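You operate a simulated robot arm through the tools that you are given. There is no shell and no other tool. Be economical: measure what you need, move in short steps, check, and stop when the job is done.

Carry out the task below with a simulated two-armed robot. There is one attempt and no reset: what you move stays moved.

JOB
Take the cap off the jar on the top of the valve bench and lay it down there.

The check looks at the end state, three seconds after you hand in, the way a careful person would. Anything else that was tipped, shoved, dropped, spilled or broken makes it a failure. A push-on lid holds only when it is set on centred and level and pressed home; a screw cap is set on level and turned clockwise until tight.

ROBOT AND FRAMES
Two 7-joint arms with three-finger grippers on one trunk, on a base that drives. Base frame: it is fixed to the floor where the robot stands at the start and does not move with it; the origin is under the middle of the robot, x ahead of it, y to its left, z up. Lengths are in m, angles in degrees, forces in N, time in s.
The left shoulder is at the start at [0.046, 0.154, 0.996], the right one opposite. With the tool pointing down near the work surface each hand reaches from about 0.24 to 0.64 m from the robot's upright axis, wherever it stands, measured 20 degrees to its own side. Payload 2.69 kg a hand.
The TCP of each hand is the grasp point between the finger pads, 0.029 m short of the fingertips. In the tool frame z runs along the fingers and y along their closing line. Largest opening 0.12 m; the body of the gripper starts 0.078 m behind the TCP.
Orientation is told as [roll, pitch, yaw] about the base's x, y, z axes, in that order, counted from this pose: with the fingers straight down and closing along the base's y, the tool's x points along the base's -x, its y along +y and its z along -z.

CONTROLS
- The arms move only by the tool send_rows. It takes "left_commands", "right_commands" or both (then of equal length, played together; a hand with none holds still); each is a list of rows, each an object (a shift or turn left out is 0, a gripper value left out holds the last) with "claw": the closure, from 0 (fully open) to 1 (shut); "offset": the shift along the tool's x, y, z in units of 150 mm (1.0 is 150 mm), a list of three; "rot": the turn, a rotation vector about the tool's x, y, z in units of 60 degrees (1.0 is 60 degrees), a list of three. In form: [{"claw": claw, "offset": [x, y, z], "rot": [rx, ry, rz]}, ...]. A call has 1 to 12 rows; each row is the pose to reach, as a shift and turn from the pose commanded when the call began, along the tool's axes at that moment. A call with a number of a shift or a turn outside -1 to 1 is refused whole. Each row takes 0.2 s and may step no farther than 0.05 m and 8.6 degrees from the row before; otherwise, or with a gripper value out of range, the whole call is refused. A pose out of reach is approached as far as the arm can. The call stops where the force on the tool passes 40 N (or 10 N more than at its start, if that is more) or the arm is blocked; 0.2 s more then pass. The fingers move at their own pace and stop on an object; they squeeze with about 40 N. The grip force told is the motor's: it shows also when the fingers shut on nothing. Time passes only in rows, and 0.2 s behind the last, so rows that repeat a pose let the fingers close. It gives the time, the measured TCP pose, the force on the tool (base axes), the opening and the grip force at its end, in the units of the frame above (readings bear some noise), with the torque about the TCP (base axes, N m) and any sound that the robot's microphone picked up, and new pictures: "views" is both (left out), scene, wrist or none (wrist: the cameras of the hands that moved).
- Cameras (640 x 400 px; columns grow to the right, rows downward): "scene" is now at [0.1616, -0.0077, 1.1726]; the picture's right is [-0.09, -1.00, 0.00], its down [-0.37, 0.03, -0.93] and it looks along [0.92, -0.08, -0.38] (base axes); focal length 214 px, centre (320, 200). "left" rides on the left gripper at [0.063, 0, -0.104] in its tool frame; the picture's right is [0.00, 1.00, 0.00], its down [-0.83, 0.00, -0.56] and it looks along [-0.56, 0.00, 0.83] (tool axes); focal length 275 px, centre (320, 200). "right" rides on the right gripper at [0.063, 0, -0.104] in its tool frame; the picture's right is [0.00, 1.00, 0.00], its down [-0.83, 0.00, -0.56] and it looks along [-0.56, 0.00, 0.83] (tool axes); focal length 275 px, centre (320, 200).
- lift_body(by): slides the trunk up (or, below 0, down) by that many m; the arms and the scene camera ride with it, the base frame stays. It gives what a move gives, with no picture.
- base_move(legs): drives the robot by 1 to 6 legs, each [ahead, left, turn to the left] in m, m and degrees, along the robot's own axes; the way and the turn of a leg run together, so that a leg with both is an arc; at most 1.5 m and 180 degrees a leg. The arms and the cameras ride along, it lands a little off, and it stops where it bumps. It gives what a move gives, and a new picture of the scene camera.
- aim_head(pan, tilt): turns the head with the scene camera to pan (to the left, within 80 degrees either way) and tilt (down, from -29 to 69), counted from straight ahead of the robot. It gives what a move gives, and a new picture of the scene camera.
- pixel_to_xyz(camera, pixels): for up to 12 pixels [column, row] of the newest picture of that camera ("zoom" is the newest enlarged one), the place [x, y, z] in the base frame of the surface seen there, good to about 0.002 m, but the place of the scene camera against the robot may be out by one fixed shift of up to 0.012 m in any direction. It takes no simulated time.
- zoom(camera, box): a new picture of the part [left, top, right, bottom] of that camera's present view, enlarged. It takes no simulated time.
- hand_in(): hands the job in; it is judged then, once.

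Keep the steps short. Do not move on a guess: measure, check each grasp and each placing, and mend mistakes. In all there are 80 turns and 260 pictures (those below and enlarged ones count). Leave the grippers open and the arms clear of the work at the hand-in unless told otherwise, and finish with a single line.

The tools are called after "Request:" by a JSON object that holds its "op" and its "data". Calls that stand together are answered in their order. send_rows: Moves the arms, as the interface text tells. Its arguments: {"type":"object","properties":{"left_commands":{"type":"array"},"right_commands":{"type":"array"},"views":{"type":"string","enum":["both","scene","wrist","none"]}},"required":[]} The other tools are called the same way: lift_body (by) slides the trunk up or down; base_move (legs) drives the base; aim_head (pan, tilt) turns the head that bears the scene camera; pixel_to_xyz (camera, pixels) gives the place of the surface under pixels of a picture; zoom (camera, box) takes an enlarged picture of a part of a camera's view; hand_in () hands the job in.

At the start:

```text
time: 0.0
left_position: [0.3759, 0.1513, 1.0559]
left_orientation: [-0.1, 0.1, 0.0]
left_contact_force: [-1.0, -0.2, -0.4]
left_torque: [-0.02, 0.02, -0.01]
left_width: 0.1199
left_grip_force: 0.1
right_position: [0.3139, -0.143, 1.1214]
right_orientation: [0.1, 0.0, 0.0]
right_contact_force: [-0.4, -0.2, 0.1]
right_torque: [0.01, -0.01, 0.0]
right_width: 0.1203
right_grip_force: 0.0
trunk travel left (down, up): [-0.365, 0.073]
robot x, y, heading: [-0.0002, -0.0007, 0.1]
head pan, tilt: [-4.9, 22.0]
```

scene: 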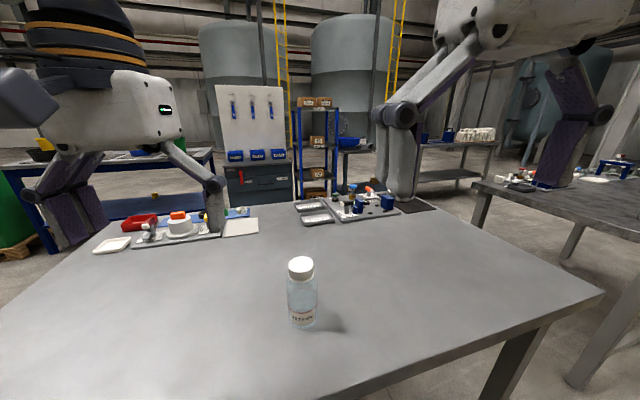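
right: 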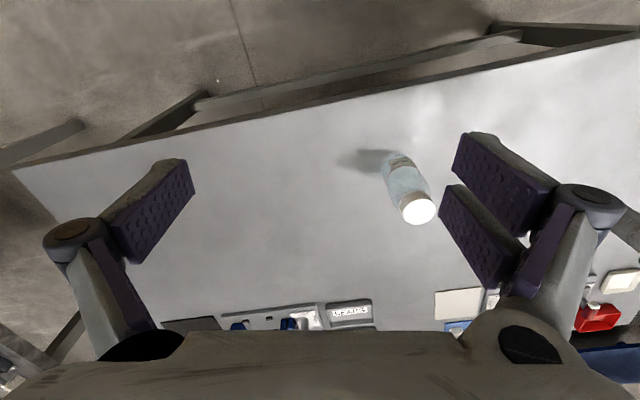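
left: 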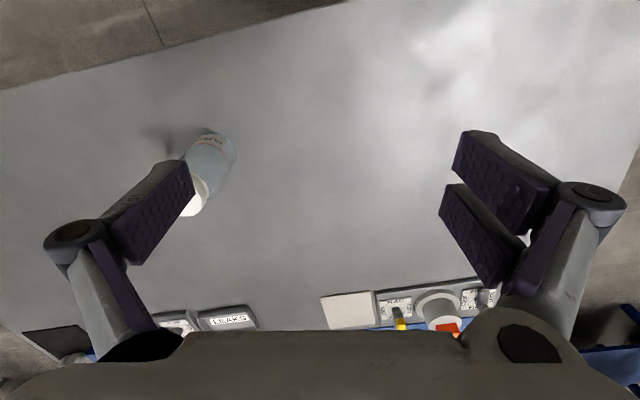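

I see a jar with a white cap at about (301,290) on the bench ahead. I'll enlarge it and its surroundings, and measure it.

Request:
{"op": "zoom", "data": {"camera": "scene", "box": [260, 240, 350, 340]}}

Request:
{"op": "zoom", "data": {"camera": "scene", "box": [80, 170, 440, 270]}}

Request:
{"op": "pixel_to_xyz", "data": {"camera": "scene", "pixels": [[301, 263], [301, 275], [301, 290], [301, 318], [301, 340], [289, 270], [313, 270], [250, 320]]}}

Request:
{"op": "pixel_to_xyz", "data": {"camera": "right", "pixels": [[419, 211], [400, 208], [437, 208], [405, 180], [300, 200]]}}

```text
4.00 times, centred on (305, 290) of scene
```

zoom: 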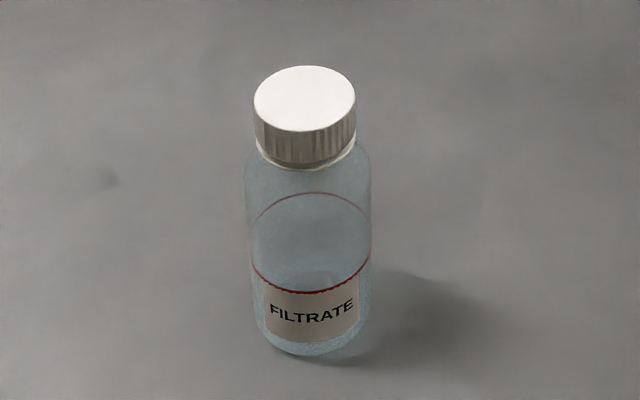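

```text
1.78 times, centred on (260, 220) of scene
```

zoom: 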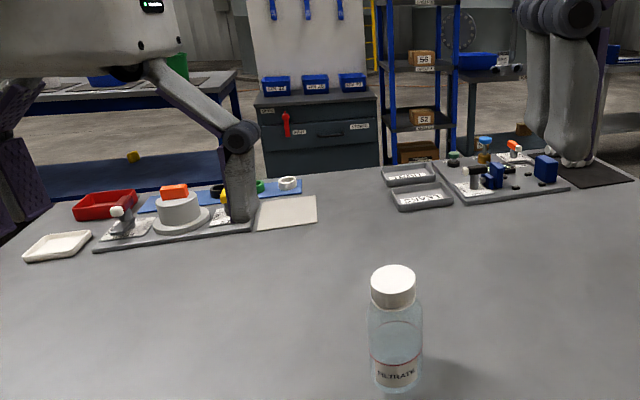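

```text
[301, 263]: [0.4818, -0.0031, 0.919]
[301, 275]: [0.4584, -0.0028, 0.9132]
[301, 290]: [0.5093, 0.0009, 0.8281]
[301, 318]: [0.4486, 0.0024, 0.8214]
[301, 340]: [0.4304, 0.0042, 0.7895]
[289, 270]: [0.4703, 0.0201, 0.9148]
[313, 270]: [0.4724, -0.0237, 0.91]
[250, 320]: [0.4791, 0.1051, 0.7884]
```

```text
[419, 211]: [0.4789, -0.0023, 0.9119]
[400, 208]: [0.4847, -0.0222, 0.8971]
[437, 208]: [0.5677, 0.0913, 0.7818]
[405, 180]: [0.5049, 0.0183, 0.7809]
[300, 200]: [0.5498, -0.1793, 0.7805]
```

Measured: the cap top is about (0.479, -0.002, 0.912) and the bench about z 0.780. The jar holds liquid and its cap is ribbed, so it is probably a screw cap. I'll hold the body with the left hand, tilted 60° from vertical, and turn the cap with the right. First I'll pitch the left hand in place, up high.

Request:
{"op": "send_rows", "data": {"left_commands": [{"claw": 0, "rot": [0, -0.125, 0]}, {"rot": [0, -0.25, 0]}, {"rot": [0, -0.375, 0]}, {"rot": [0, -0.5, 0]}, {"rot": [0, -0.625, 0]}, {"rot": [0, -0.75, 0]}, {"rot": [0, -0.875, 0]}, {"rot": [0, -1, 0]}, {"rot": [0, -1, 0]}], "views": "scene"}}

```text
time: 2.0
left_position: [0.3763, 0.1517, 1.0557]
left_orientation: [-0.2, -60.0, 0.1]
left_contact_force: [-0.3, -0.9, -0.9]
left_torque: [0.0, 0.01, -0.01]
left_width: 0.12
left_grip_force: 0.1
right_position: [0.3125, -0.1425, 1.1205]
right_orientation: [0.0, 0.0, 0.0]
right_contact_force: [0.7, -0.5, -0.4]
right_torque: [-0.01, -0.01, -0.03]
right_width: 0.1198
right_grip_force: 0.1
trunk travel left (down, up): [-0.365, 0.073]
robot x, y, heading: [0.0009, 0.0004, 0.2]
head pan, tilt: [-4.9, 22.0]
```

scene: 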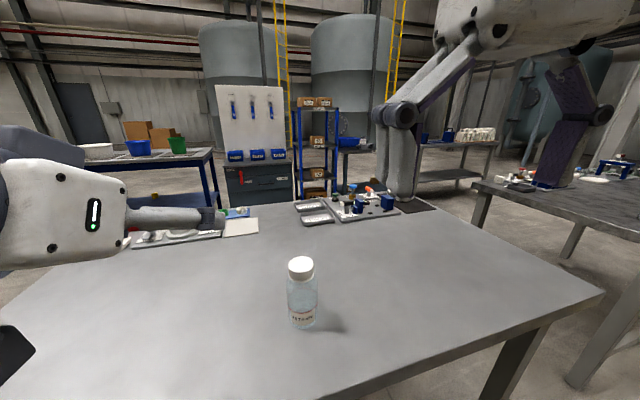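

The pitch worked. Next I'll yaw the left hand -45° so that it points ahead and to the right.

Request:
{"op": "send_rows", "data": {"left_commands": [{"rot": [0.108, 0, 0.0625]}, {"rot": [0.217, 0, 0.125]}, {"rot": [0.325, 0, 0.1875]}, {"rot": [0.433, 0, 0.25]}, {"rot": [0.541, 0, 0.3125]}, {"rot": [0.65, 0, 0.375]}, {"rot": [0.65, 0, 0.375]}], "views": "both"}}

```text
time: 3.6
left_position: [0.3766, 0.1513, 1.0565]
left_orientation: [-0.2, -60.1, -44.9]
left_contact_force: [0.2, 0.1, 0.6]
left_torque: [-0.02, -0.03, -0.02]
left_width: 0.12
left_grip_force: 0.1
right_position: [0.3145, -0.1416, 1.1205]
right_orientation: [-0.1, 0.0, 0.0]
right_contact_force: [0.3, 0.1, 0.5]
right_torque: [0.02, 0.0, 0.04]
right_width: 0.12
right_grip_force: 0.0
trunk travel left (down, up): [-0.365, 0.073]
robot x, y, heading: [0.0001, 0.0, -0.3]
head pan, tilt: [-4.9, 22.0]
```

scene: 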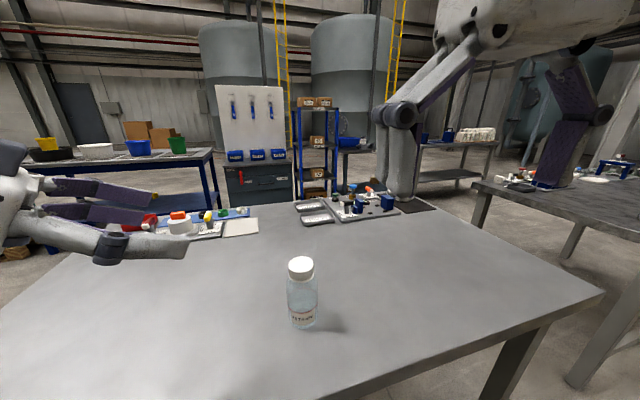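
left: 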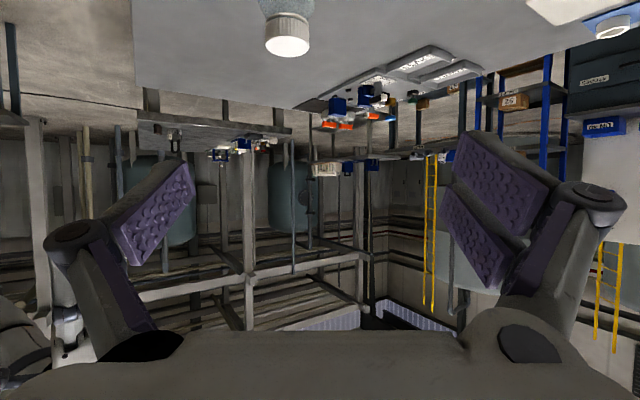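

The jar is visible to the left camera. I'll lower the left hand to a pregrasp point about 0.12 m short of the jar along the finger direction.

Request:
{"op": "send_rows", "data": {"left_commands": [{"offset": [0.136, -0.048, 0.195]}, {"offset": [0.272, -0.096, 0.39]}, {"offset": [0.408, -0.144, 0.585]}, {"offset": [0.544, -0.192, 0.78]}, {"offset": [0.68, -0.24, 0.975]}, {"offset": [0.68, -0.24, 0.975]}], "views": "both"}}

```text
time: 5.0
left_position: [0.4092, 0.0718, 0.8954]
left_orientation: [-0.2, -60.0, -44.9]
left_contact_force: [-0.1, -0.2, -0.1]
left_torque: [-0.03, 0.05, 0.01]
left_width: 0.1201
left_grip_force: 0.1
left hand out of reach, approached as far as the arm can: row 4, 5, 6
right_position: [0.3126, -0.1422, 1.1214]
right_orientation: [0.0, 0.0, 0.1]
right_contact_force: [-0.6, 0.8, -0.6]
right_torque: [-0.01, 0.02, 0.01]
right_width: 0.1199
right_grip_force: 0.0
trunk travel left (down, up): [-0.365, 0.073]
robot x, y, heading: [-0.0007, -0.0022, -0.0]
head pan, tilt: [-4.9, 22.0]
```

scene: 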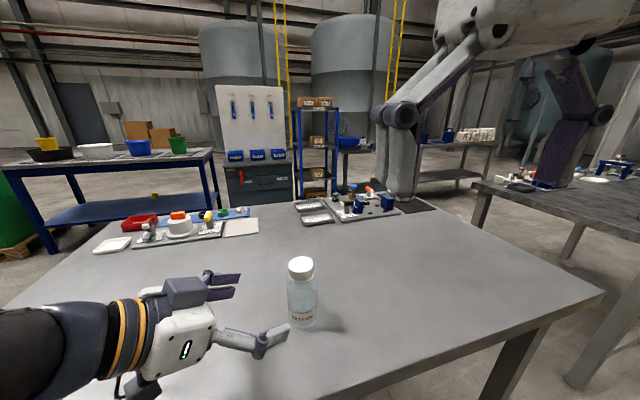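
left: 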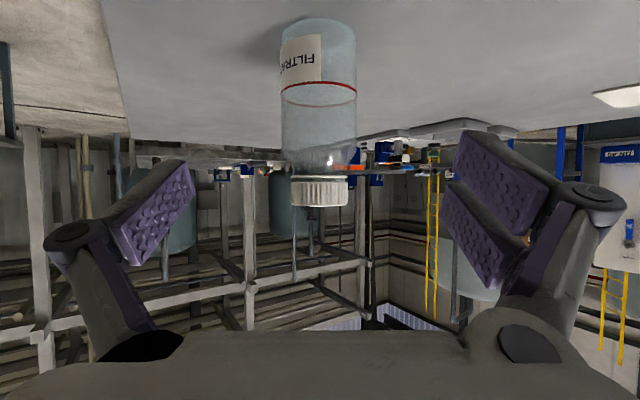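

The hand is close to the pregrasp point, within a few mm. I'll measure the jar with the left camera.

Request:
{"op": "pixel_to_xyz", "data": {"camera": "left", "pixels": [[319, 120], [290, 120], [347, 120], [319, 190], [296, 190], [343, 190], [319, 181], [319, 203], [319, 165], [319, 60], [319, 35]]}}

Request:
{"op": "zoom", "data": {"camera": "left", "box": [240, 10, 400, 220]}}

```text
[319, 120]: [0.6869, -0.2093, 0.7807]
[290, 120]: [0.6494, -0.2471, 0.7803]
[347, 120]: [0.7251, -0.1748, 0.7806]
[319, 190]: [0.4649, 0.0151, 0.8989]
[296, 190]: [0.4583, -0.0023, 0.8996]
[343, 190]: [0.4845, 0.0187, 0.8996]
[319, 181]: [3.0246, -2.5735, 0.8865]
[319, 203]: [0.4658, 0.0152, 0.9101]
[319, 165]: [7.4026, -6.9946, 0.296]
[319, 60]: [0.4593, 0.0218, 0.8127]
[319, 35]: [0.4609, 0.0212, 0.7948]
```

```text
1.90 times, centred on (320, 115) of left
```

zoom: 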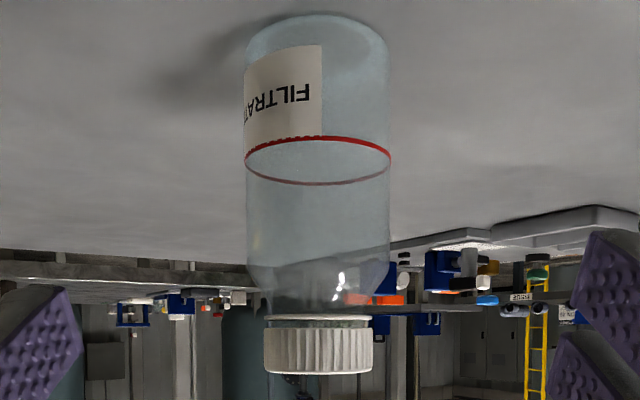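

The cap spans z 0.890–0.911 with a radius of about 0.02. The jar axis is about (0.479, 0.001) and the body radius about 0.026. The jar is centred in the view (column 319). I'll advance about 0.116 m along the fingers, still open.

Request:
{"op": "send_rows", "data": {"left_commands": [{"offset": [0, 0, 0.155]}, {"offset": [0, 0, 0.31]}, {"offset": [0, 0, 0.465]}, {"offset": [0, 0, 0.62]}, {"offset": [0, 0, 0.775]}, {"offset": [0, 0, 0.775]}], "views": "both"}}

```text
time: 6.4
left_position: [0.4804, 0.002, 0.8378]
left_orientation: [-0.1, -59.9, -44.9]
left_contact_force: [-0.4, 0.6, -0.1]
left_torque: [0.0, -0.02, 0.0]
left_width: 0.1201
left_grip_force: 0.0
right_position: [0.3133, -0.1415, 1.1211]
right_orientation: [-0.1, 0.1, 0.1]
right_contact_force: [0.0, 0.1, 0.6]
right_torque: [-0.02, -0.01, -0.01]
right_width: 0.12
right_grip_force: 0.0
trunk travel left (down, up): [-0.365, 0.073]
robot x, y, heading: [-0.0014, -0.003, 0.2]
head pan, tilt: [-4.9, 22.0]
```

scene: 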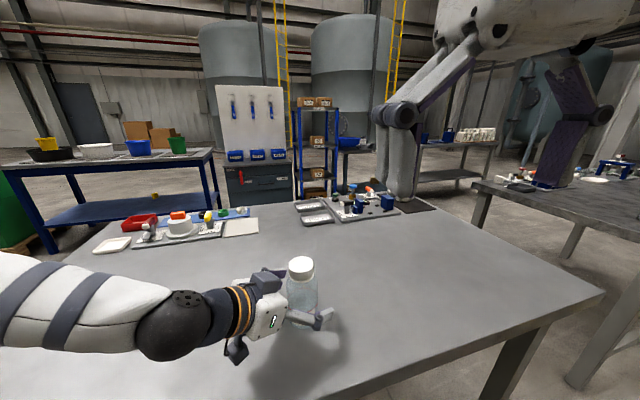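
left: 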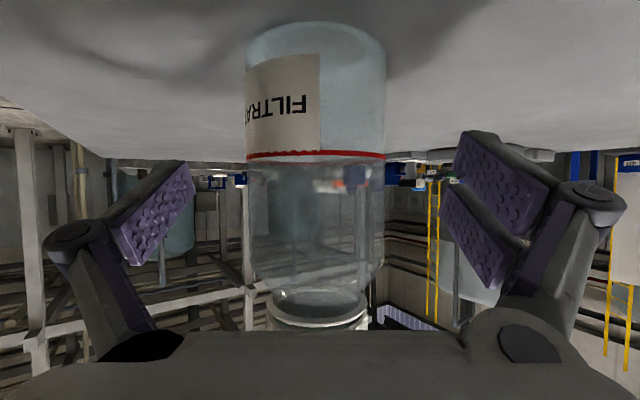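

There was no contact and the jar sits between the pads. I'll close the left fingers gently in steps.

Request:
{"op": "send_rows", "data": {"left_commands": [{"claw": 0.3}, {"claw": 0.45}, {"claw": 0.55}, {"claw": 0.65}, {"claw": 0.8}, {"claw": 1}, {"claw": 1}], "views": "both"}}

```text
time: 8.0
left_position: [0.4799, 0.0029, 0.8383]
left_orientation: [0.0, -60.0, -45.0]
left_contact_force: [0.0, 0.4, 0.3]
left_torque: [0.07, -0.06, -0.01]
left_width: 0.0577
left_grip_force: 39.6
right_position: [0.313, -0.1426, 1.1213]
right_orientation: [0.0, -0.1, 0.0]
right_contact_force: [0.4, -0.7, 0.3]
right_torque: [-0.03, 0.0, 0.02]
right_width: 0.1199
right_grip_force: 0.0
trunk travel left (down, up): [-0.365, 0.073]
robot x, y, heading: [-0.0018, -0.0004, 0.1]
head pan, tilt: [-4.9, 22.0]
```

scene: 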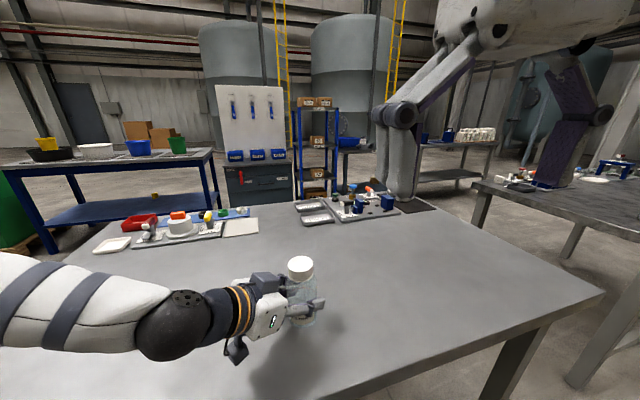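
left: 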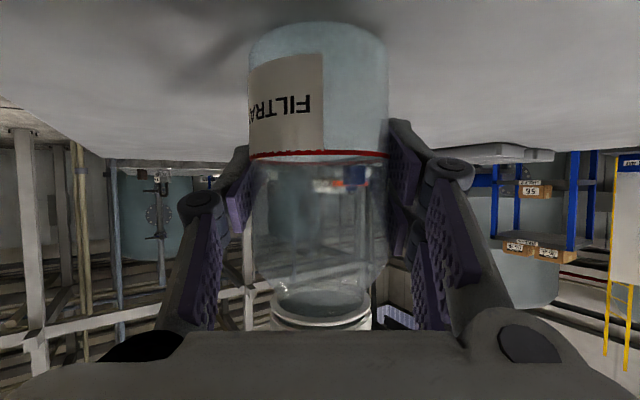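

The jar is gripped at width 0.0577 with 39.6 N, and it is upright. I'll locate the cap with a fresh right-camera picture, using a hold row.

Request:
{"op": "send_rows", "data": {"right_commands": [{"claw": 0.4}, {"claw": 0.4}], "views": "wrist"}}

Request:
{"op": "zoom", "data": {"camera": "right", "box": [360, 150, 480, 225]}}

```text
time: 8.6
left_position: [0.4795, 0.0027, 0.8373]
left_orientation: [0.0, -59.9, -45.0]
left_contact_force: [0.0, 0.5, 1.9]
left_torque: [0.03, -0.03, 0.0]
left_width: 0.0575
left_grip_force: 40.1
right_position: [0.3124, -0.1433, 1.1206]
right_orientation: [0.0, 0.0, 0.1]
right_contact_force: [0.4, 0.0, -0.5]
right_torque: [-0.02, -0.01, 0.03]
right_width: 0.072
right_grip_force: 0.0
trunk travel left (down, up): [-0.365, 0.073]
robot x, y, heading: [0.0021, 0.002, 0.0]
head pan, tilt: [-4.9, 22.0]
```

right: 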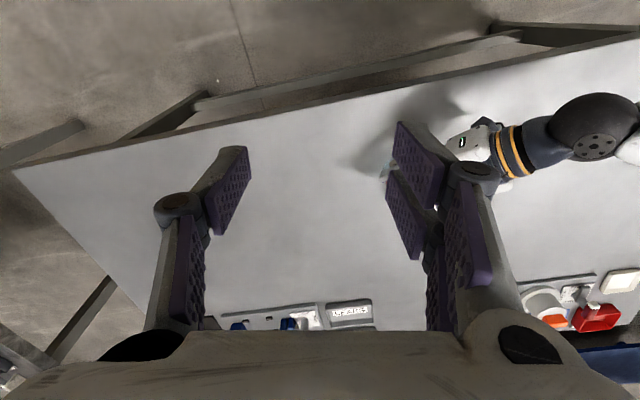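

```text
5.33 times, centred on (420, 188) of right
```

zoom: 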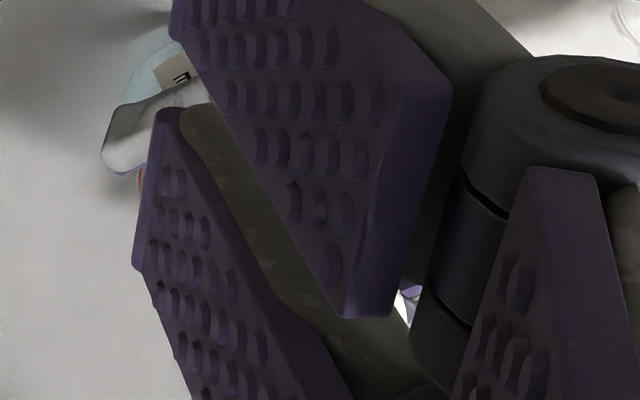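

The cap is hidden behind the right finger. I'll move the right hand up and over towards the jar, staying high, for a better view.

Request:
{"op": "send_rows", "data": {"right_commands": [{"claw": 0.4, "offset": [-0.15, 0.14, 0.07]}, {"offset": [-0.32, 0.28, 0.14]}, {"offset": [-0.48, 0.42, 0.21]}, {"offset": [-0.64, 0.56, 0.28]}, {"offset": [-0.8, 0.7, 0.36]}, {"offset": [-0.95, 0.85, 0.4]}, {"offset": [-0.95, 0.85, 0.4]}], "views": "both"}}

```text
time: 10.2
left_position: [0.4799, 0.0005, 0.8383]
left_orientation: [0.1, -60.0, -45.0]
left_contact_force: [0.1, -1.2, 2.4]
left_torque: [0.0, -0.09, -0.03]
left_width: 0.0577
left_grip_force: 39.7
right_position: [0.4555, -0.014, 1.0615]
right_orientation: [0.1, 0.0, 0.0]
right_contact_force: [0.2, -0.8, -0.6]
right_torque: [0.02, 0.01, 0.01]
right_width: 0.0719
right_grip_force: 0.1
trunk travel left (down, up): [-0.365, 0.073]
robot x, y, heading: [-0.0009, -0.0011, 0.1]
head pan, tilt: [-4.9, 22.0]
```

scene: 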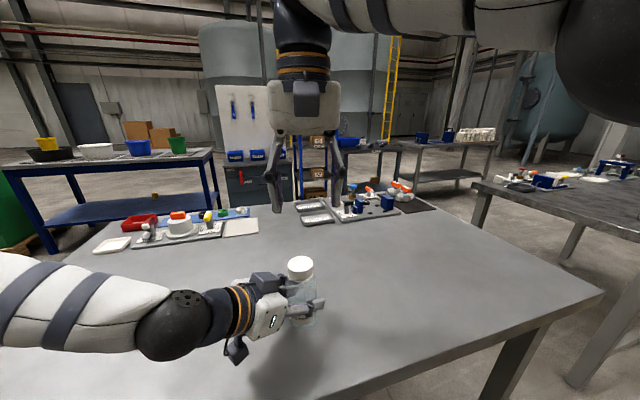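
right: 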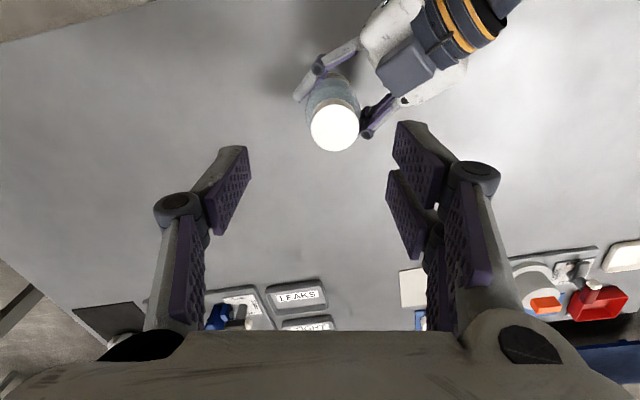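

The cap top is plainly visible at about (334,127). I'll measure its centre and rim.

Request:
{"op": "pixel_to_xyz", "data": {"camera": "right", "pixels": [[334, 127], [313, 127], [356, 127], [334, 107], [334, 147], [319, 113], [349, 113], [319, 141], [349, 141], [334, 95]]}}

Request:
{"op": "zoom", "data": {"camera": "right", "box": [280, 70, 392, 175]}}

```text
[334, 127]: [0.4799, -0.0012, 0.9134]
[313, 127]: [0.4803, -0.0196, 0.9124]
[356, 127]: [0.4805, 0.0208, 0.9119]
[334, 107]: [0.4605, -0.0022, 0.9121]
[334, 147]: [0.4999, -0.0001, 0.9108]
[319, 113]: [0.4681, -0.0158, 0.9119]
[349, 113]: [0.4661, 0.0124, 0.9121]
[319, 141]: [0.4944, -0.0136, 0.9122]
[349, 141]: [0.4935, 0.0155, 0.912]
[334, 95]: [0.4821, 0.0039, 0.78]
```

```text
3.81 times, centred on (336, 122) of right
```

zoom: 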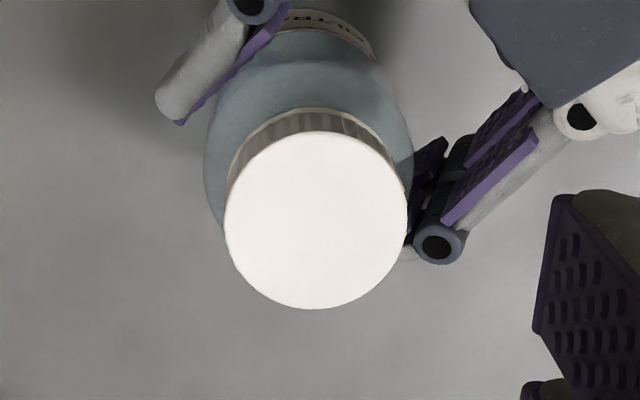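

The cap centre is (0.480, -0.0005), its top z is 0.912 and its diameter about 0.044. I'll centre the right hand above it, pre-turned to yaw -60° to leave room for counter-clockwise turning, and come down to z 0.965.

Request:
{"op": "send_rows", "data": {"right_commands": [{"rot": [0, 0, 0.125], "offset": [-0.04, 0.02, 0]}, {"rot": [0, 0, 0.25], "offset": [-0.08, 0.045, 0]}, {"rot": [0, 0, 0.375], "offset": [-0.12, 0.07, 0]}, {"rot": [0, 0, 0.5], "offset": [-0.163, 0.09, 0]}, {"rot": [0, 0, 0.625], "offset": [-0.163, 0.09, 0]}, {"rot": [0, 0, 0.75], "offset": [-0.163, 0.09, 0.1]}, {"rot": [0, 0, 0.875], "offset": [-0.163, 0.09, 0.3]}, {"rot": [0, 0, 1], "offset": [-0.163, 0.09, 0.5]}, {"rot": [0, 0, 1], "offset": [-0.163, 0.09, 0.643]}, {"rot": [0, 0, 1], "offset": [-0.163, 0.09, 0.643]}], "views": "both"}}

```text
time: 12.4
left_position: [0.4797, 0.0017, 0.8378]
left_orientation: [0.0, -60.0, -44.9]
left_contact_force: [-0.6, -0.2, 2.8]
left_torque: [0.02, -0.02, 0.0]
left_width: 0.0581
left_grip_force: 39.5
right_position: [0.4804, -0.0013, 0.9648]
right_orientation: [0.0, -0.1, -60.1]
right_contact_force: [0.4, 0.1, 0.8]
right_torque: [0.0, -0.02, 0.02]
right_width: 0.0722
right_grip_force: 0.0
right hand out of reach, approached as far as the arm can: row 6
trunk travel left (down, up): [-0.365, 0.073]
robot x, y, heading: [-0.0004, -0.0002, -0.2]
head pan, tilt: [-4.9, 22.0]
```

scene: 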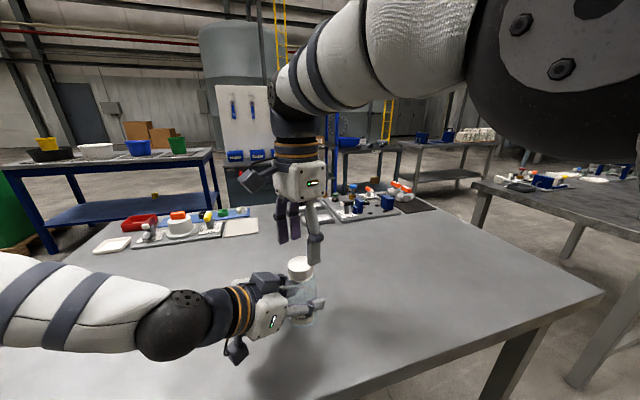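
right: 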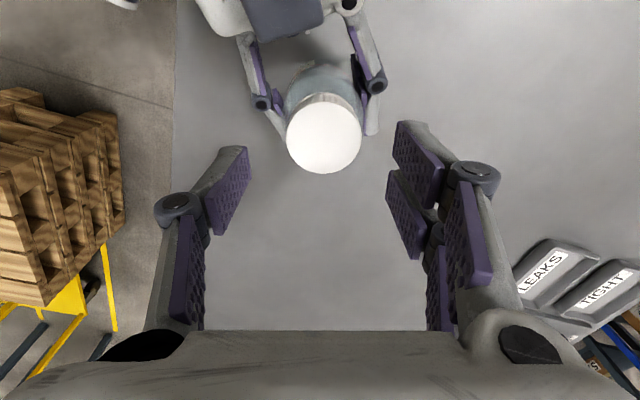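

Aligned, with the cap at column 324 between the fingers. I'll come down to z 0.917, fingertips about 0.888 around the cap, then close.

Request:
{"op": "send_rows", "data": {"right_commands": [{"offset": [0, 0, 0.1]}, {"offset": [0, 0, 0.2]}, {"offset": [0, 0, 0.26]}, {"offset": [0, 0, 0.318]}, {"offset": [0, 0, 0.318]}], "views": "both"}}

```text
time: 13.6
left_position: [0.48, 0.0008, 0.8375]
left_orientation: [0.0, -59.9, -45.0]
left_contact_force: [-1.0, -0.2, 2.5]
left_torque: [0.03, -0.08, 0.03]
left_width: 0.058
left_grip_force: 40.0
right_position: [0.4788, -0.0013, 0.9161]
right_orientation: [-0.1, 0.0, -60.0]
right_contact_force: [0.4, 0.4, -0.3]
right_torque: [0.04, 0.01, 0.0]
right_width: 0.0719
right_grip_force: 0.1
trunk travel left (down, up): [-0.365, 0.073]
robot x, y, heading: [-0.0008, 0.0005, 0.0]
head pan, tilt: [-4.9, 22.0]
```

scene: 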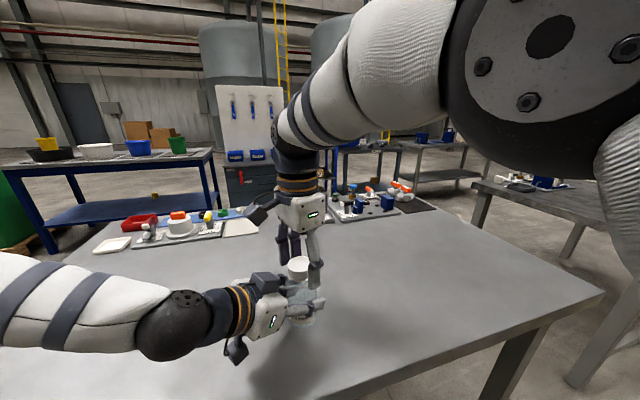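
right: 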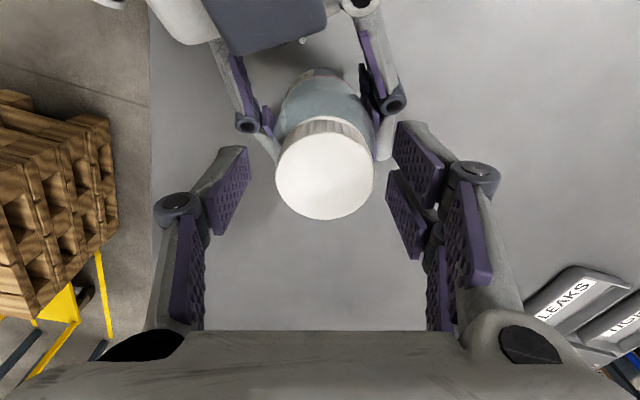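

The cap lies between the pads, centred to within a couple of mm. I'll close the right fingers on it.

Request:
{"op": "send_rows", "data": {"right_commands": [{"claw": 0.5}, {"claw": 0.58}, {"claw": 0.65}, {"claw": 0.75}, {"claw": 1}, {"claw": 1}], "views": "wrist"}}

```text
time: 15.0
left_position: [0.4787, 0.0007, 0.8372]
left_orientation: [0.0, -60.0, -45.0]
left_contact_force: [-14.1, -7.6, 1.8]
left_torque: [0.29, -0.62, -0.02]
left_width: 0.0578
left_grip_force: 39.8
right_position: [0.4791, -0.0018, 0.9179]
right_orientation: [0.1, 0.0, -60.0]
right_contact_force: [12.7, 8.0, -0.2]
right_torque: [0.33, -0.42, -0.03]
right_width: 0.0436
right_grip_force: 40.2
trunk travel left (down, up): [-0.365, 0.073]
robot x, y, heading: [-0.001, -0.0038, -0.1]
head pan, tilt: [-4.9, 22.0]
```

right: 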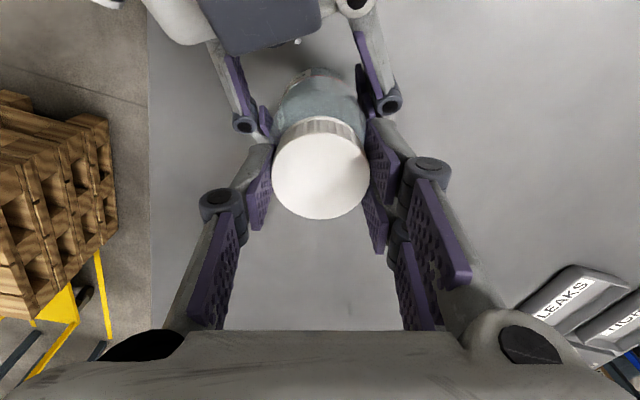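

The cap is gripped (0.0436 wide, 40 N). A side force of about 15 N shows I'm 1–2 mm off, so I'll ease the right hand 1.5 mm along its +y. Then I'll try a first small counter-clockwise turn.

Request:
{"op": "send_rows", "data": {"right_commands": [{"offset": [0, 0.012, 0]}, {"offset": [0, 0.012, 0], "rot": [0, 0, -0.1]}, {"offset": [0, 0.012, 0], "rot": [0, 0, -0.2]}, {"offset": [0, 0.012, 0], "rot": [0, 0, -0.3]}, {"offset": [0, 0.012, 0], "rot": [0, 0, -0.3]}], "views": "wrist"}}

```text
time: 16.2
left_position: [0.4797, 0.0029, 0.8381]
left_orientation: [0.0, -59.9, -45.0]
left_contact_force: [-6.7, -7.9, -0.5]
left_torque: [0.42, -0.33, -0.03]
left_width: 0.0579
left_grip_force: 40.1
right_position: [0.4807, -0.0012, 0.917]
right_orientation: [-0.1, -0.1, -42.0]
right_contact_force: [6.3, 7.9, 0.7]
right_torque: [0.23, -0.19, -0.04]
right_width: 0.0437
right_grip_force: 40.3
trunk travel left (down, up): [-0.365, 0.073]
robot x, y, heading: [0.0026, 0.0006, -0.1]
head pan, tilt: [-4.9, 22.0]
```

right: 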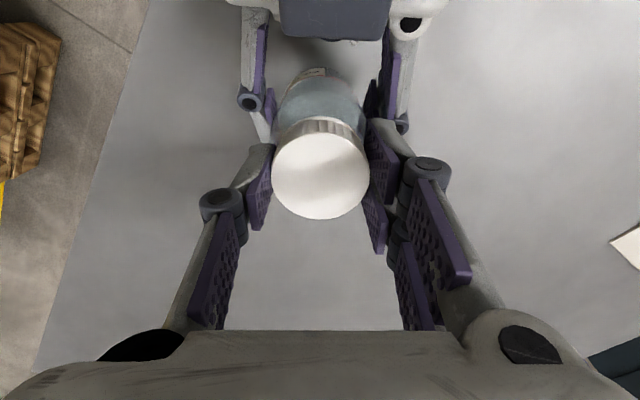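

There is almost no twist torque on either hand, so the cap is turning easily. I'll carry on counter-clockwise by 60° and watch the vertical force.

Request:
{"op": "send_rows", "data": {"right_commands": [{"offset": [0, 0.006, 0], "rot": [0, 0, -0.125]}, {"offset": [0, 0.006, 0], "rot": [0, 0, -0.25]}, {"offset": [0, 0.006, 0], "rot": [0, 0, -0.375]}, {"offset": [0, 0.006, 0], "rot": [0, 0, -0.5]}, {"offset": [0, 0.006, 0], "rot": [0, 0, -0.625]}, {"offset": [0, 0.006, 0], "rot": [0, 0, -0.75]}, {"offset": [0, 0.006, 0], "rot": [0, 0, -0.875]}, {"offset": [0, 0.006, 0], "rot": [0, 0, -1]}, {"offset": [0, 0.006, 0], "rot": [0, 0, -1]}], "views": "both"}}

```text
time: 18.2
left_position: [0.4802, 0.0026, 0.8378]
left_orientation: [0.0, -60.0, -44.9]
left_contact_force: [8.8, -4.3, -8.6]
left_torque: [0.38, 0.14, 0.05]
left_width: 0.0576
left_grip_force: 40.3
right_position: [0.4818, 0.0007, 0.9182]
right_orientation: [0.0, 0.0, 18.1]
right_contact_force: [-7.4, 5.7, 13.2]
right_torque: [0.12, 0.32, -0.01]
right_width: 0.0438
right_grip_force: 40.3
trunk travel left (down, up): [-0.365, 0.073]
robot x, y, heading: [-0.0021, 0.0032, 0.2]
head pan, tilt: [-4.9, 22.0]
```

scene: 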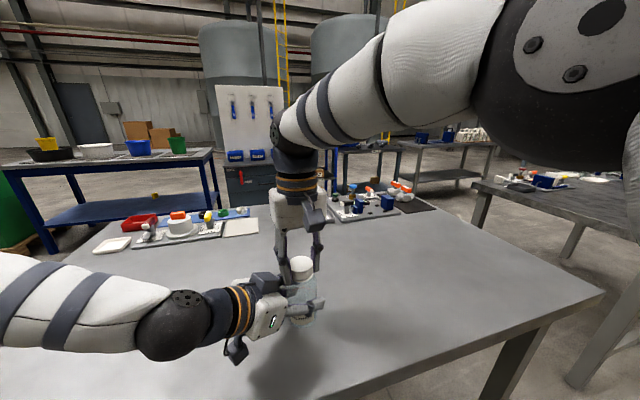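
right: 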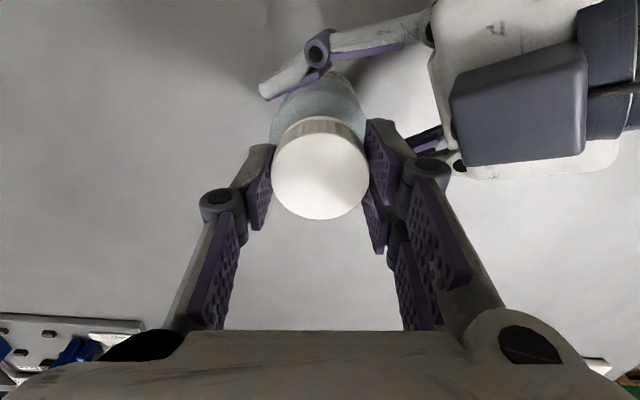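

The right hand now feels 13 N upward: the cap is climbing its thread, so it is a screw cap. I'll continue 60° counter-clockwise, rising about 1.8 mm and relieving the side force.

Request:
{"op": "send_rows", "data": {"right_commands": [{"offset": [0.004, 0.006, -0.006]}, {"offset": [0.006, 0.008, -0.007], "rot": [0, 0, -0.125]}, {"offset": [0.006, 0.008, -0.008], "rot": [0, 0, -0.25]}, {"offset": [0.006, 0.008, -0.009], "rot": [0, 0, -0.375]}, {"offset": [0.006, 0.008, -0.01], "rot": [0, 0, -0.5]}, {"offset": [0.006, 0.008, -0.011], "rot": [0, 0, -0.625]}, {"offset": [0.006, 0.008, -0.012], "rot": [0, 0, -0.75]}, {"offset": [0.006, 0.008, -0.013], "rot": [0, 0, -0.875]}, {"offset": [0.006, 0.008, -0.014], "rot": [0, 0, -1]}, {"offset": [0.006, 0.008, -0.014], "rot": [0, 0, -1]}], "views": "both"}}

```text
time: 20.4
left_position: [0.4792, 0.0015, 0.8386]
left_orientation: [0.0, -60.0, -44.9]
left_contact_force: [-9.7, 9.3, 1.9]
left_torque: [-0.26, -0.64, 0.03]
left_width: 0.058
left_grip_force: 39.5
right_position: [0.4802, 0.0007, 0.9187]
right_orientation: [0.0, 0.1, 78.1]
right_contact_force: [10.3, -9.2, -1.3]
right_torque: [-0.4, -0.15, -0.01]
right_width: 0.0435
right_grip_force: 40.0
trunk travel left (down, up): [-0.365, 0.073]
robot x, y, heading: [-0.0003, 0.0049, 0.1]
head pan, tilt: [-4.9, 22.0]
```

scene: 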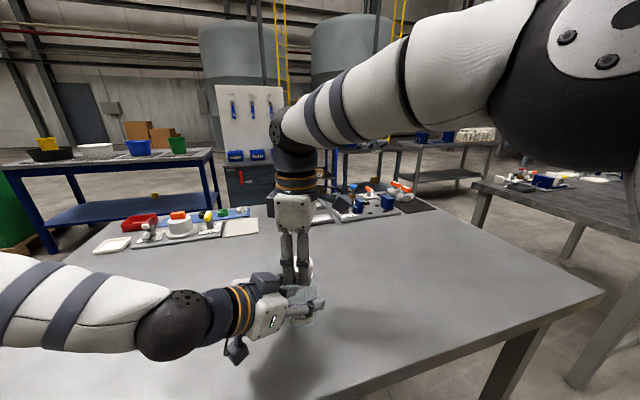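
right: 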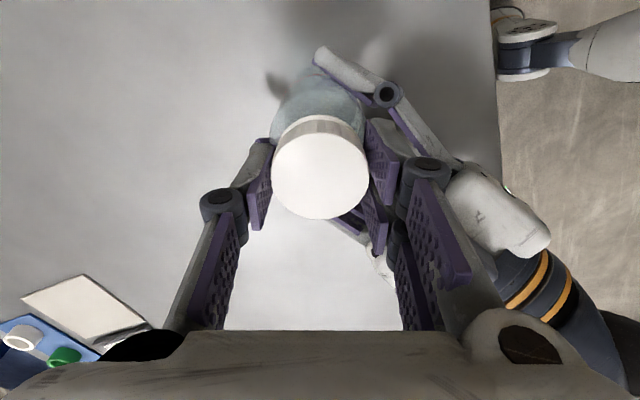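

138° turned, with vertical force near zero. I'll continue another 60°, with a small side correction and a rise of about 0.8 mm.

Request:
{"op": "send_rows", "data": {"right_commands": [{"offset": [0.005, -0.009, 0]}, {"offset": [0.005, -0.009, -0.001], "rot": [0, 0, -0.125]}, {"offset": [0.005, -0.009, -0.002], "rot": [0, 0, -0.25]}, {"offset": [0.005, -0.009, -0.003], "rot": [0, 0, -0.375]}, {"offset": [0.005, -0.009, -0.003], "rot": [0, 0, -0.5]}, {"offset": [0.005, -0.009, -0.004], "rot": [0, 0, -0.625]}, {"offset": [0.005, -0.009, -0.004], "rot": [0, 0, -0.75]}, {"offset": [0.005, -0.009, -0.005], "rot": [0, 0, -0.875]}, {"offset": [0.005, -0.009, -0.005], "rot": [0, 0, -1]}, {"offset": [0.005, -0.009, -0.005], "rot": [0, 0, -1]}], "views": "both"}}

```text
time: 22.6
left_position: [0.4811, 0.0021, 0.8374]
left_orientation: [-0.1, -60.0, -44.9]
left_contact_force: [12.0, -8.0, -0.7]
left_torque: [0.51, 0.4, 0.0]
left_width: 0.0574
left_grip_force: 40.0
right_position: [0.4801, -0.0002, 0.9182]
right_orientation: [0.0, -0.2, 138.1]
right_contact_force: [-11.8, 7.9, 0.0]
right_torque: [0.12, 0.52, -0.03]
right_width: 0.0434
right_grip_force: 39.8
trunk travel left (down, up): [-0.365, 0.073]
robot x, y, heading: [-0.0019, 0.0041, 0.1]
head pan, tilt: [-4.9, 22.0]
```

scene: 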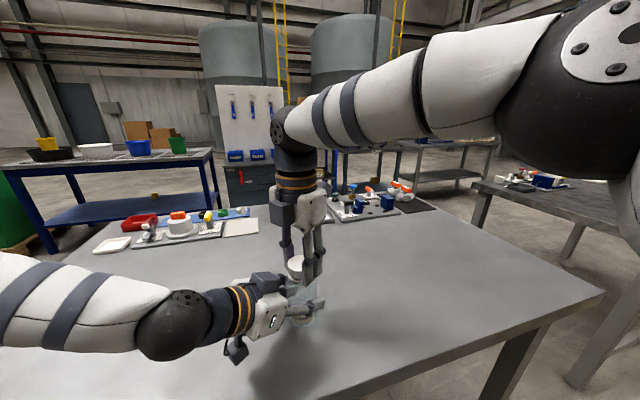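
right: 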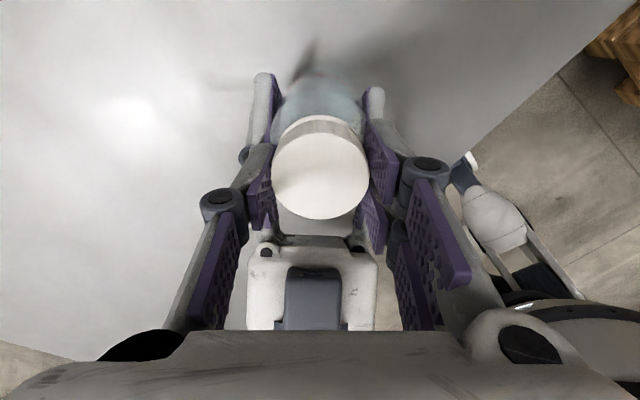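

Now at yaw 138, having turned 198° in total. I'll check how high the cap stands now and whether a gap shows below it.

Request:
{"op": "pixel_to_xyz", "data": {"camera": "right", "pixels": [[320, 160], [320, 180], [310, 200], [335, 195], [320, 210]]}}

Request:
{"op": "zoom", "data": {"camera": "right", "box": [230, 70, 410, 230]}}

Request:
{"op": "zoom", "data": {"camera": "scene", "box": [250, 230, 350, 330]}}

```text
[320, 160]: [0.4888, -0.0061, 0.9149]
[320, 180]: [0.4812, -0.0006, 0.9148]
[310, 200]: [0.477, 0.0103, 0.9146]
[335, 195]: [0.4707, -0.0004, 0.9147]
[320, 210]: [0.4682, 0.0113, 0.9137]
```

```text
2.50 times, centred on (320, 150) of right
```

zoom: 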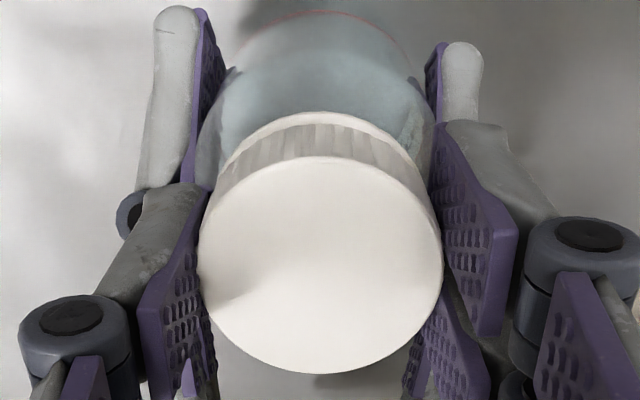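

```text
4.00 times, centred on (300, 280) of scene
```

zoom: 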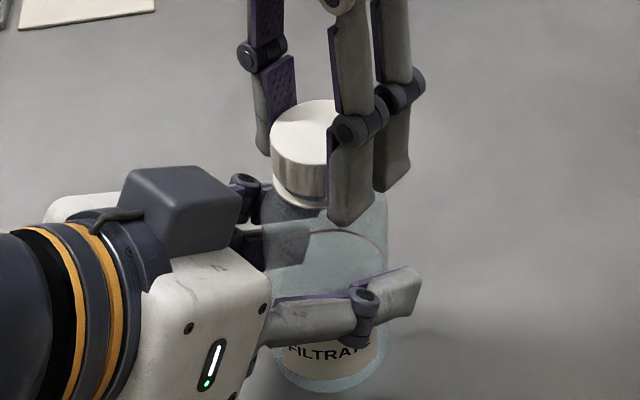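

The cap top is now at 0.9147, up 2.7 mm, and the gap is visible. I'll try a further 40° with a side correction and a small rise.

Request:
{"op": "send_rows", "data": {"right_commands": [{"offset": [-0.01, 0.001, -0.001]}, {"offset": [-0.01, 0.001, -0.002], "rot": [0, 0, -0.12]}, {"offset": [-0.01, 0.001, -0.003], "rot": [0, 0, -0.24]}, {"offset": [-0.01, 0.001, -0.004], "rot": [0, 0, -0.36]}, {"offset": [-0.01, 0.001, -0.005], "rot": [0, 0, -0.48]}, {"offset": [-0.01, 0.001, -0.006], "rot": [0, 0, -0.6]}, {"offset": [-0.01, 0.001, -0.006], "rot": [0, 0, -0.6]}], "views": "wrist"}}

```text
time: 24.2
left_position: [0.4799, 0.0029, 0.8382]
left_orientation: [0.1, -60.0, -45.0]
left_contact_force: [-3.1, 6.2, 5.4]
left_torque: [-0.08, -0.3, 0.01]
left_width: 0.0579
left_grip_force: 40.2
right_position: [0.4801, 0.0015, 0.9209]
right_orientation: [0.2, 0.1, 174.1]
right_contact_force: [1.8, -6.0, -5.0]
right_torque: [-0.41, 0.02, 0.01]
right_width: 0.0427
right_grip_force: 40.1
trunk travel left (down, up): [-0.365, 0.073]
robot x, y, heading: [0.0029, 0.0002, -0.0]
head pan, tilt: [-4.9, 22.0]
```

right: 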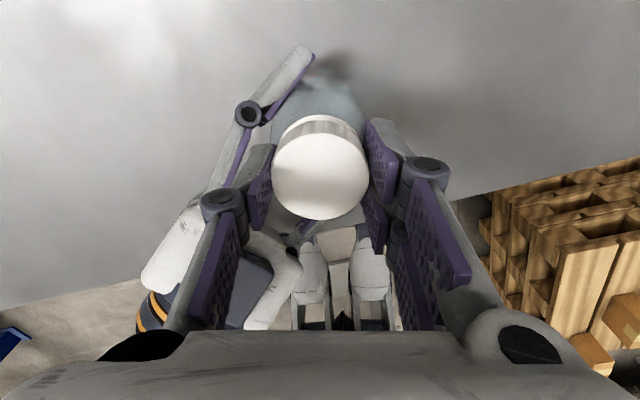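

234° turned, and the cap is still held by the thread with a slight downward pull. The wrist still has range, so I'll continue 48° without rising.

Request:
{"op": "send_rows", "data": {"right_commands": [{"rot": [0, 0, -0.13]}, {"rot": [0, 0, -0.26]}, {"rot": [0, 0, -0.39]}, {"rot": [0, 0, -0.52], "offset": [0, 0, -0.001]}, {"rot": [0, 0, -0.65], "offset": [0, 0, -0.002]}, {"rot": [0, 0, -0.8], "offset": [0, 0, -0.003]}, {"rot": [0, 0, -0.8], "offset": [0, 0, -0.003]}], "views": "wrist"}}

```text
refused: row 6 steps farther than a row can; nothing moved
```

The last turn step was too long at 9°. Same move with even steps.

Request:
{"op": "send_rows", "data": {"right_commands": [{"rot": [0, 0, -0.13]}, {"rot": [0, 0, -0.26]}, {"rot": [0, 0, -0.39]}, {"rot": [0, 0, -0.52], "offset": [0, 0, -0.001]}, {"rot": [0, 0, -0.65], "offset": [0, 0, -0.002]}, {"rot": [0, 0, -0.78], "offset": [0, 0, -0.003]}, {"rot": [0, 0, -0.78], "offset": [0, 0, -0.003]}], "views": "wrist"}}

```text
time: 25.8
left_position: [0.4799, 0.0023, 0.8375]
left_orientation: [0.1, -60.0, -45.0]
left_contact_force: [-0.3, 2.2, 1.6]
left_torque: [0.13, -0.04, 0.03]
left_width: 0.0578
left_grip_force: 40.0
right_position: [0.4799, 0.0012, 0.9215]
right_orientation: [0.0, 0.0, -139.1]
right_contact_force: [0.4, -1.2, 0.5]
right_torque: [0.0, -0.02, -0.01]
right_width: 0.0428
right_grip_force: 40.1
trunk travel left (down, up): [-0.365, 0.073]
robot x, y, heading: [0.0026, -0.0003, 0.1]
head pan, tilt: [-4.9, 22.0]
```

right: 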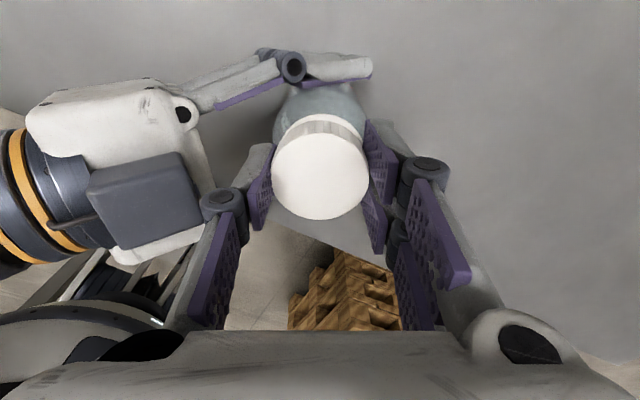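

All forces and torques have gone to nearly zero, so the cap is probably free of the thread. I'll test with a gentle 6 mm lift.

Request:
{"op": "send_rows", "data": {"right_commands": [{"offset": [0, 0, -0.01]}, {"offset": [0, 0, -0.02]}, {"offset": [0, 0, -0.03]}, {"offset": [0, 0, -0.04]}, {"offset": [0, 0, -0.04]}], "views": "both"}}

```text
time: 27.0
left_position: [0.4791, 0.0017, 0.8378]
left_orientation: [0.0, -60.0, -45.0]
left_contact_force: [0.5, 0.0, 1.1]
left_torque: [0.04, 0.03, -0.03]
left_width: 0.0577
left_grip_force: 40.3
right_position: [0.4811, 0.0018, 0.9267]
right_orientation: [0.0, 0.0, -139.2]
right_contact_force: [0.0, 0.4, 0.2]
right_torque: [-0.02, -0.01, 0.04]
right_width: 0.0429
right_grip_force: 40.1
trunk travel left (down, up): [-0.365, 0.073]
robot x, y, heading: [-0.0016, -0.003, 0.2]
head pan, tilt: [-4.9, 22.0]
```

scene: 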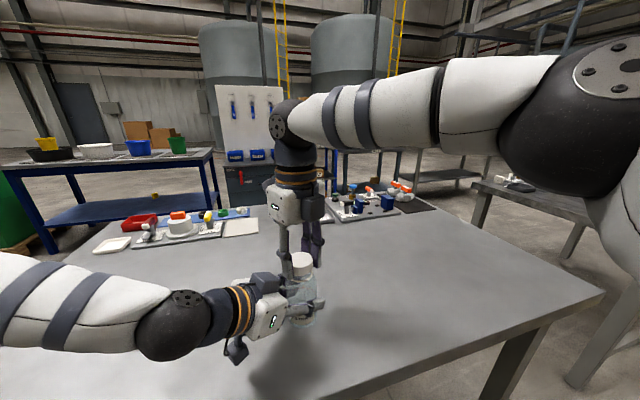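
right: 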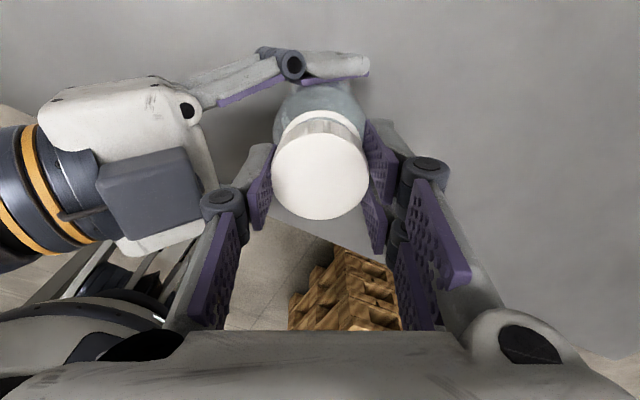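

The cap is free: it lifted with no force. I'll raise it 50 mm more, then carry it to about (0.50, -0.17) over clear bench.

Request:
{"op": "send_rows", "data": {"right_commands": [{"offset": [0, 0, -0.12]}, {"offset": [0, 0, -0.24]}, {"offset": [0, 0, -0.35]}, {"offset": [-0.13, 0.19, -0.35]}, {"offset": [-0.26, 0.38, -0.35]}, {"offset": [-0.39, 0.57, -0.35]}, {"offset": [-0.52, 0.76, -0.35]}, {"offset": [-0.643, 0.943, -0.35]}, {"offset": [-0.643, 0.943, -0.35]}], "views": "both"}}

```text
time: 29.0
left_position: [0.4809, 0.0011, 0.8381]
left_orientation: [-0.1, -60.0, -45.0]
left_contact_force: [-0.9, 0.3, 1.7]
left_torque: [0.07, 0.0, -0.03]
left_width: 0.0577
left_grip_force: 39.6
right_position: [0.4885, -0.1648, 0.9774]
right_orientation: [0.1, 0.2, -139.4]
right_contact_force: [0.3, 0.4, -0.9]
right_torque: [0.02, -0.03, 0.0]
right_width: 0.0425
right_grip_force: 40.0
right hand out of reach, approached as far as the arm can: row 8, 9
trunk travel left (down, up): [-0.365, 0.073]
robot x, y, heading: [-0.0014, 0.0003, 0.0]
head pan, tilt: [-4.9, 22.0]
```

scene: 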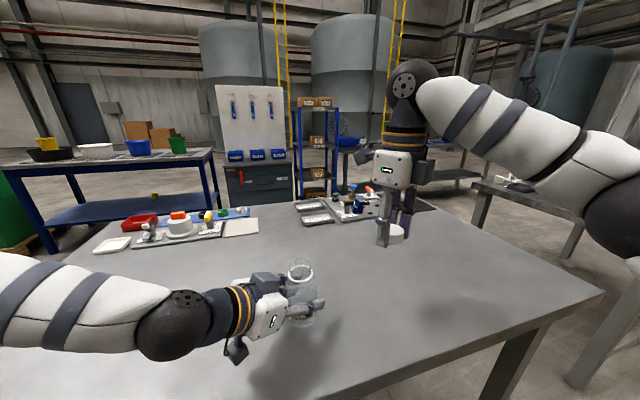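
right: 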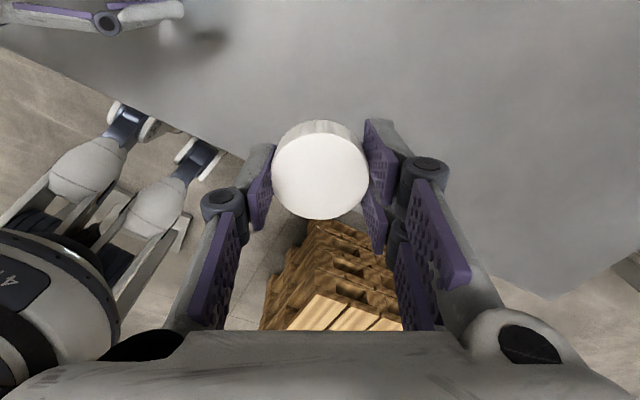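

The cap is clear and held level. The wrist is near its limit here, so I'll unwind it 60° clockwise in the air.

Request:
{"op": "send_rows", "data": {"right_commands": [{"rot": [0, 0, 0.13]}, {"rot": [0, 0, 0.26]}, {"rot": [0, 0, 0.39]}, {"rot": [0, 0, 0.52]}, {"rot": [0, 0, 0.65]}, {"rot": [0, 0, 0.78]}, {"rot": [0, 0, 0.9]}, {"rot": [0, 0, 1]}, {"rot": [0, 0, 1]}], "views": "both"}}

Request:
{"op": "pixel_to_xyz", "data": {"camera": "scene", "pixels": [[400, 270], [400, 290], [420, 310], [450, 280], [470, 320], [400, 330], [430, 350]]}}

```text
time: 31.0
left_position: [0.4802, 0.0024, 0.8383]
left_orientation: [0.0, -60.0, -44.9]
left_contact_force: [0.0, -0.6, 0.6]
left_torque: [0.06, -0.03, 0.02]
left_width: 0.0578
left_grip_force: 40.2
right_position: [0.4882, -0.1638, 0.9747]
right_orientation: [0.0, -0.1, 160.7]
right_contact_force: [0.3, 0.1, 0.4]
right_torque: [-0.03, -0.02, 0.0]
right_width: 0.0426
right_grip_force: 39.8
trunk travel left (down, up): [-0.365, 0.073]
robot x, y, heading: [0.0032, 0.0066, -0.0]
head pan, tilt: [-4.9, 22.0]
```

scene: 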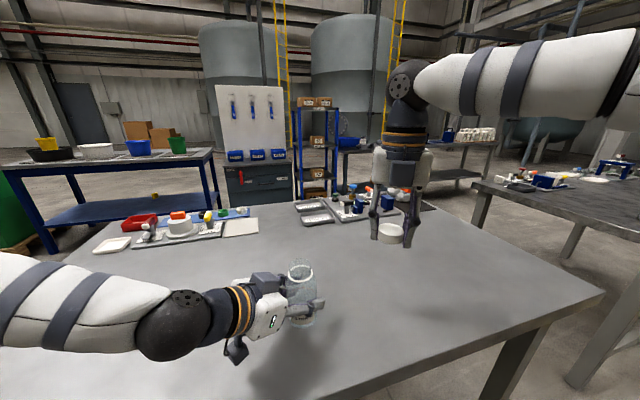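
right: 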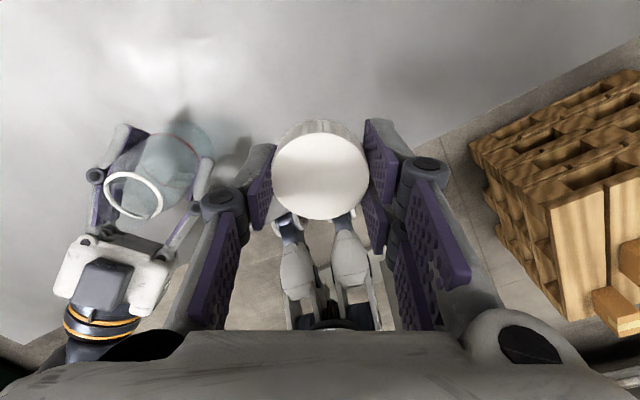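

```text
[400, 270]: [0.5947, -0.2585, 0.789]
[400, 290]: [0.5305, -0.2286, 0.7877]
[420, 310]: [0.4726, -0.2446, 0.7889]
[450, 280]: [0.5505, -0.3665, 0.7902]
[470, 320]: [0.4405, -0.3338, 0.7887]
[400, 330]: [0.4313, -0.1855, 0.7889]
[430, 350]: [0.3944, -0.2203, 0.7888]
```

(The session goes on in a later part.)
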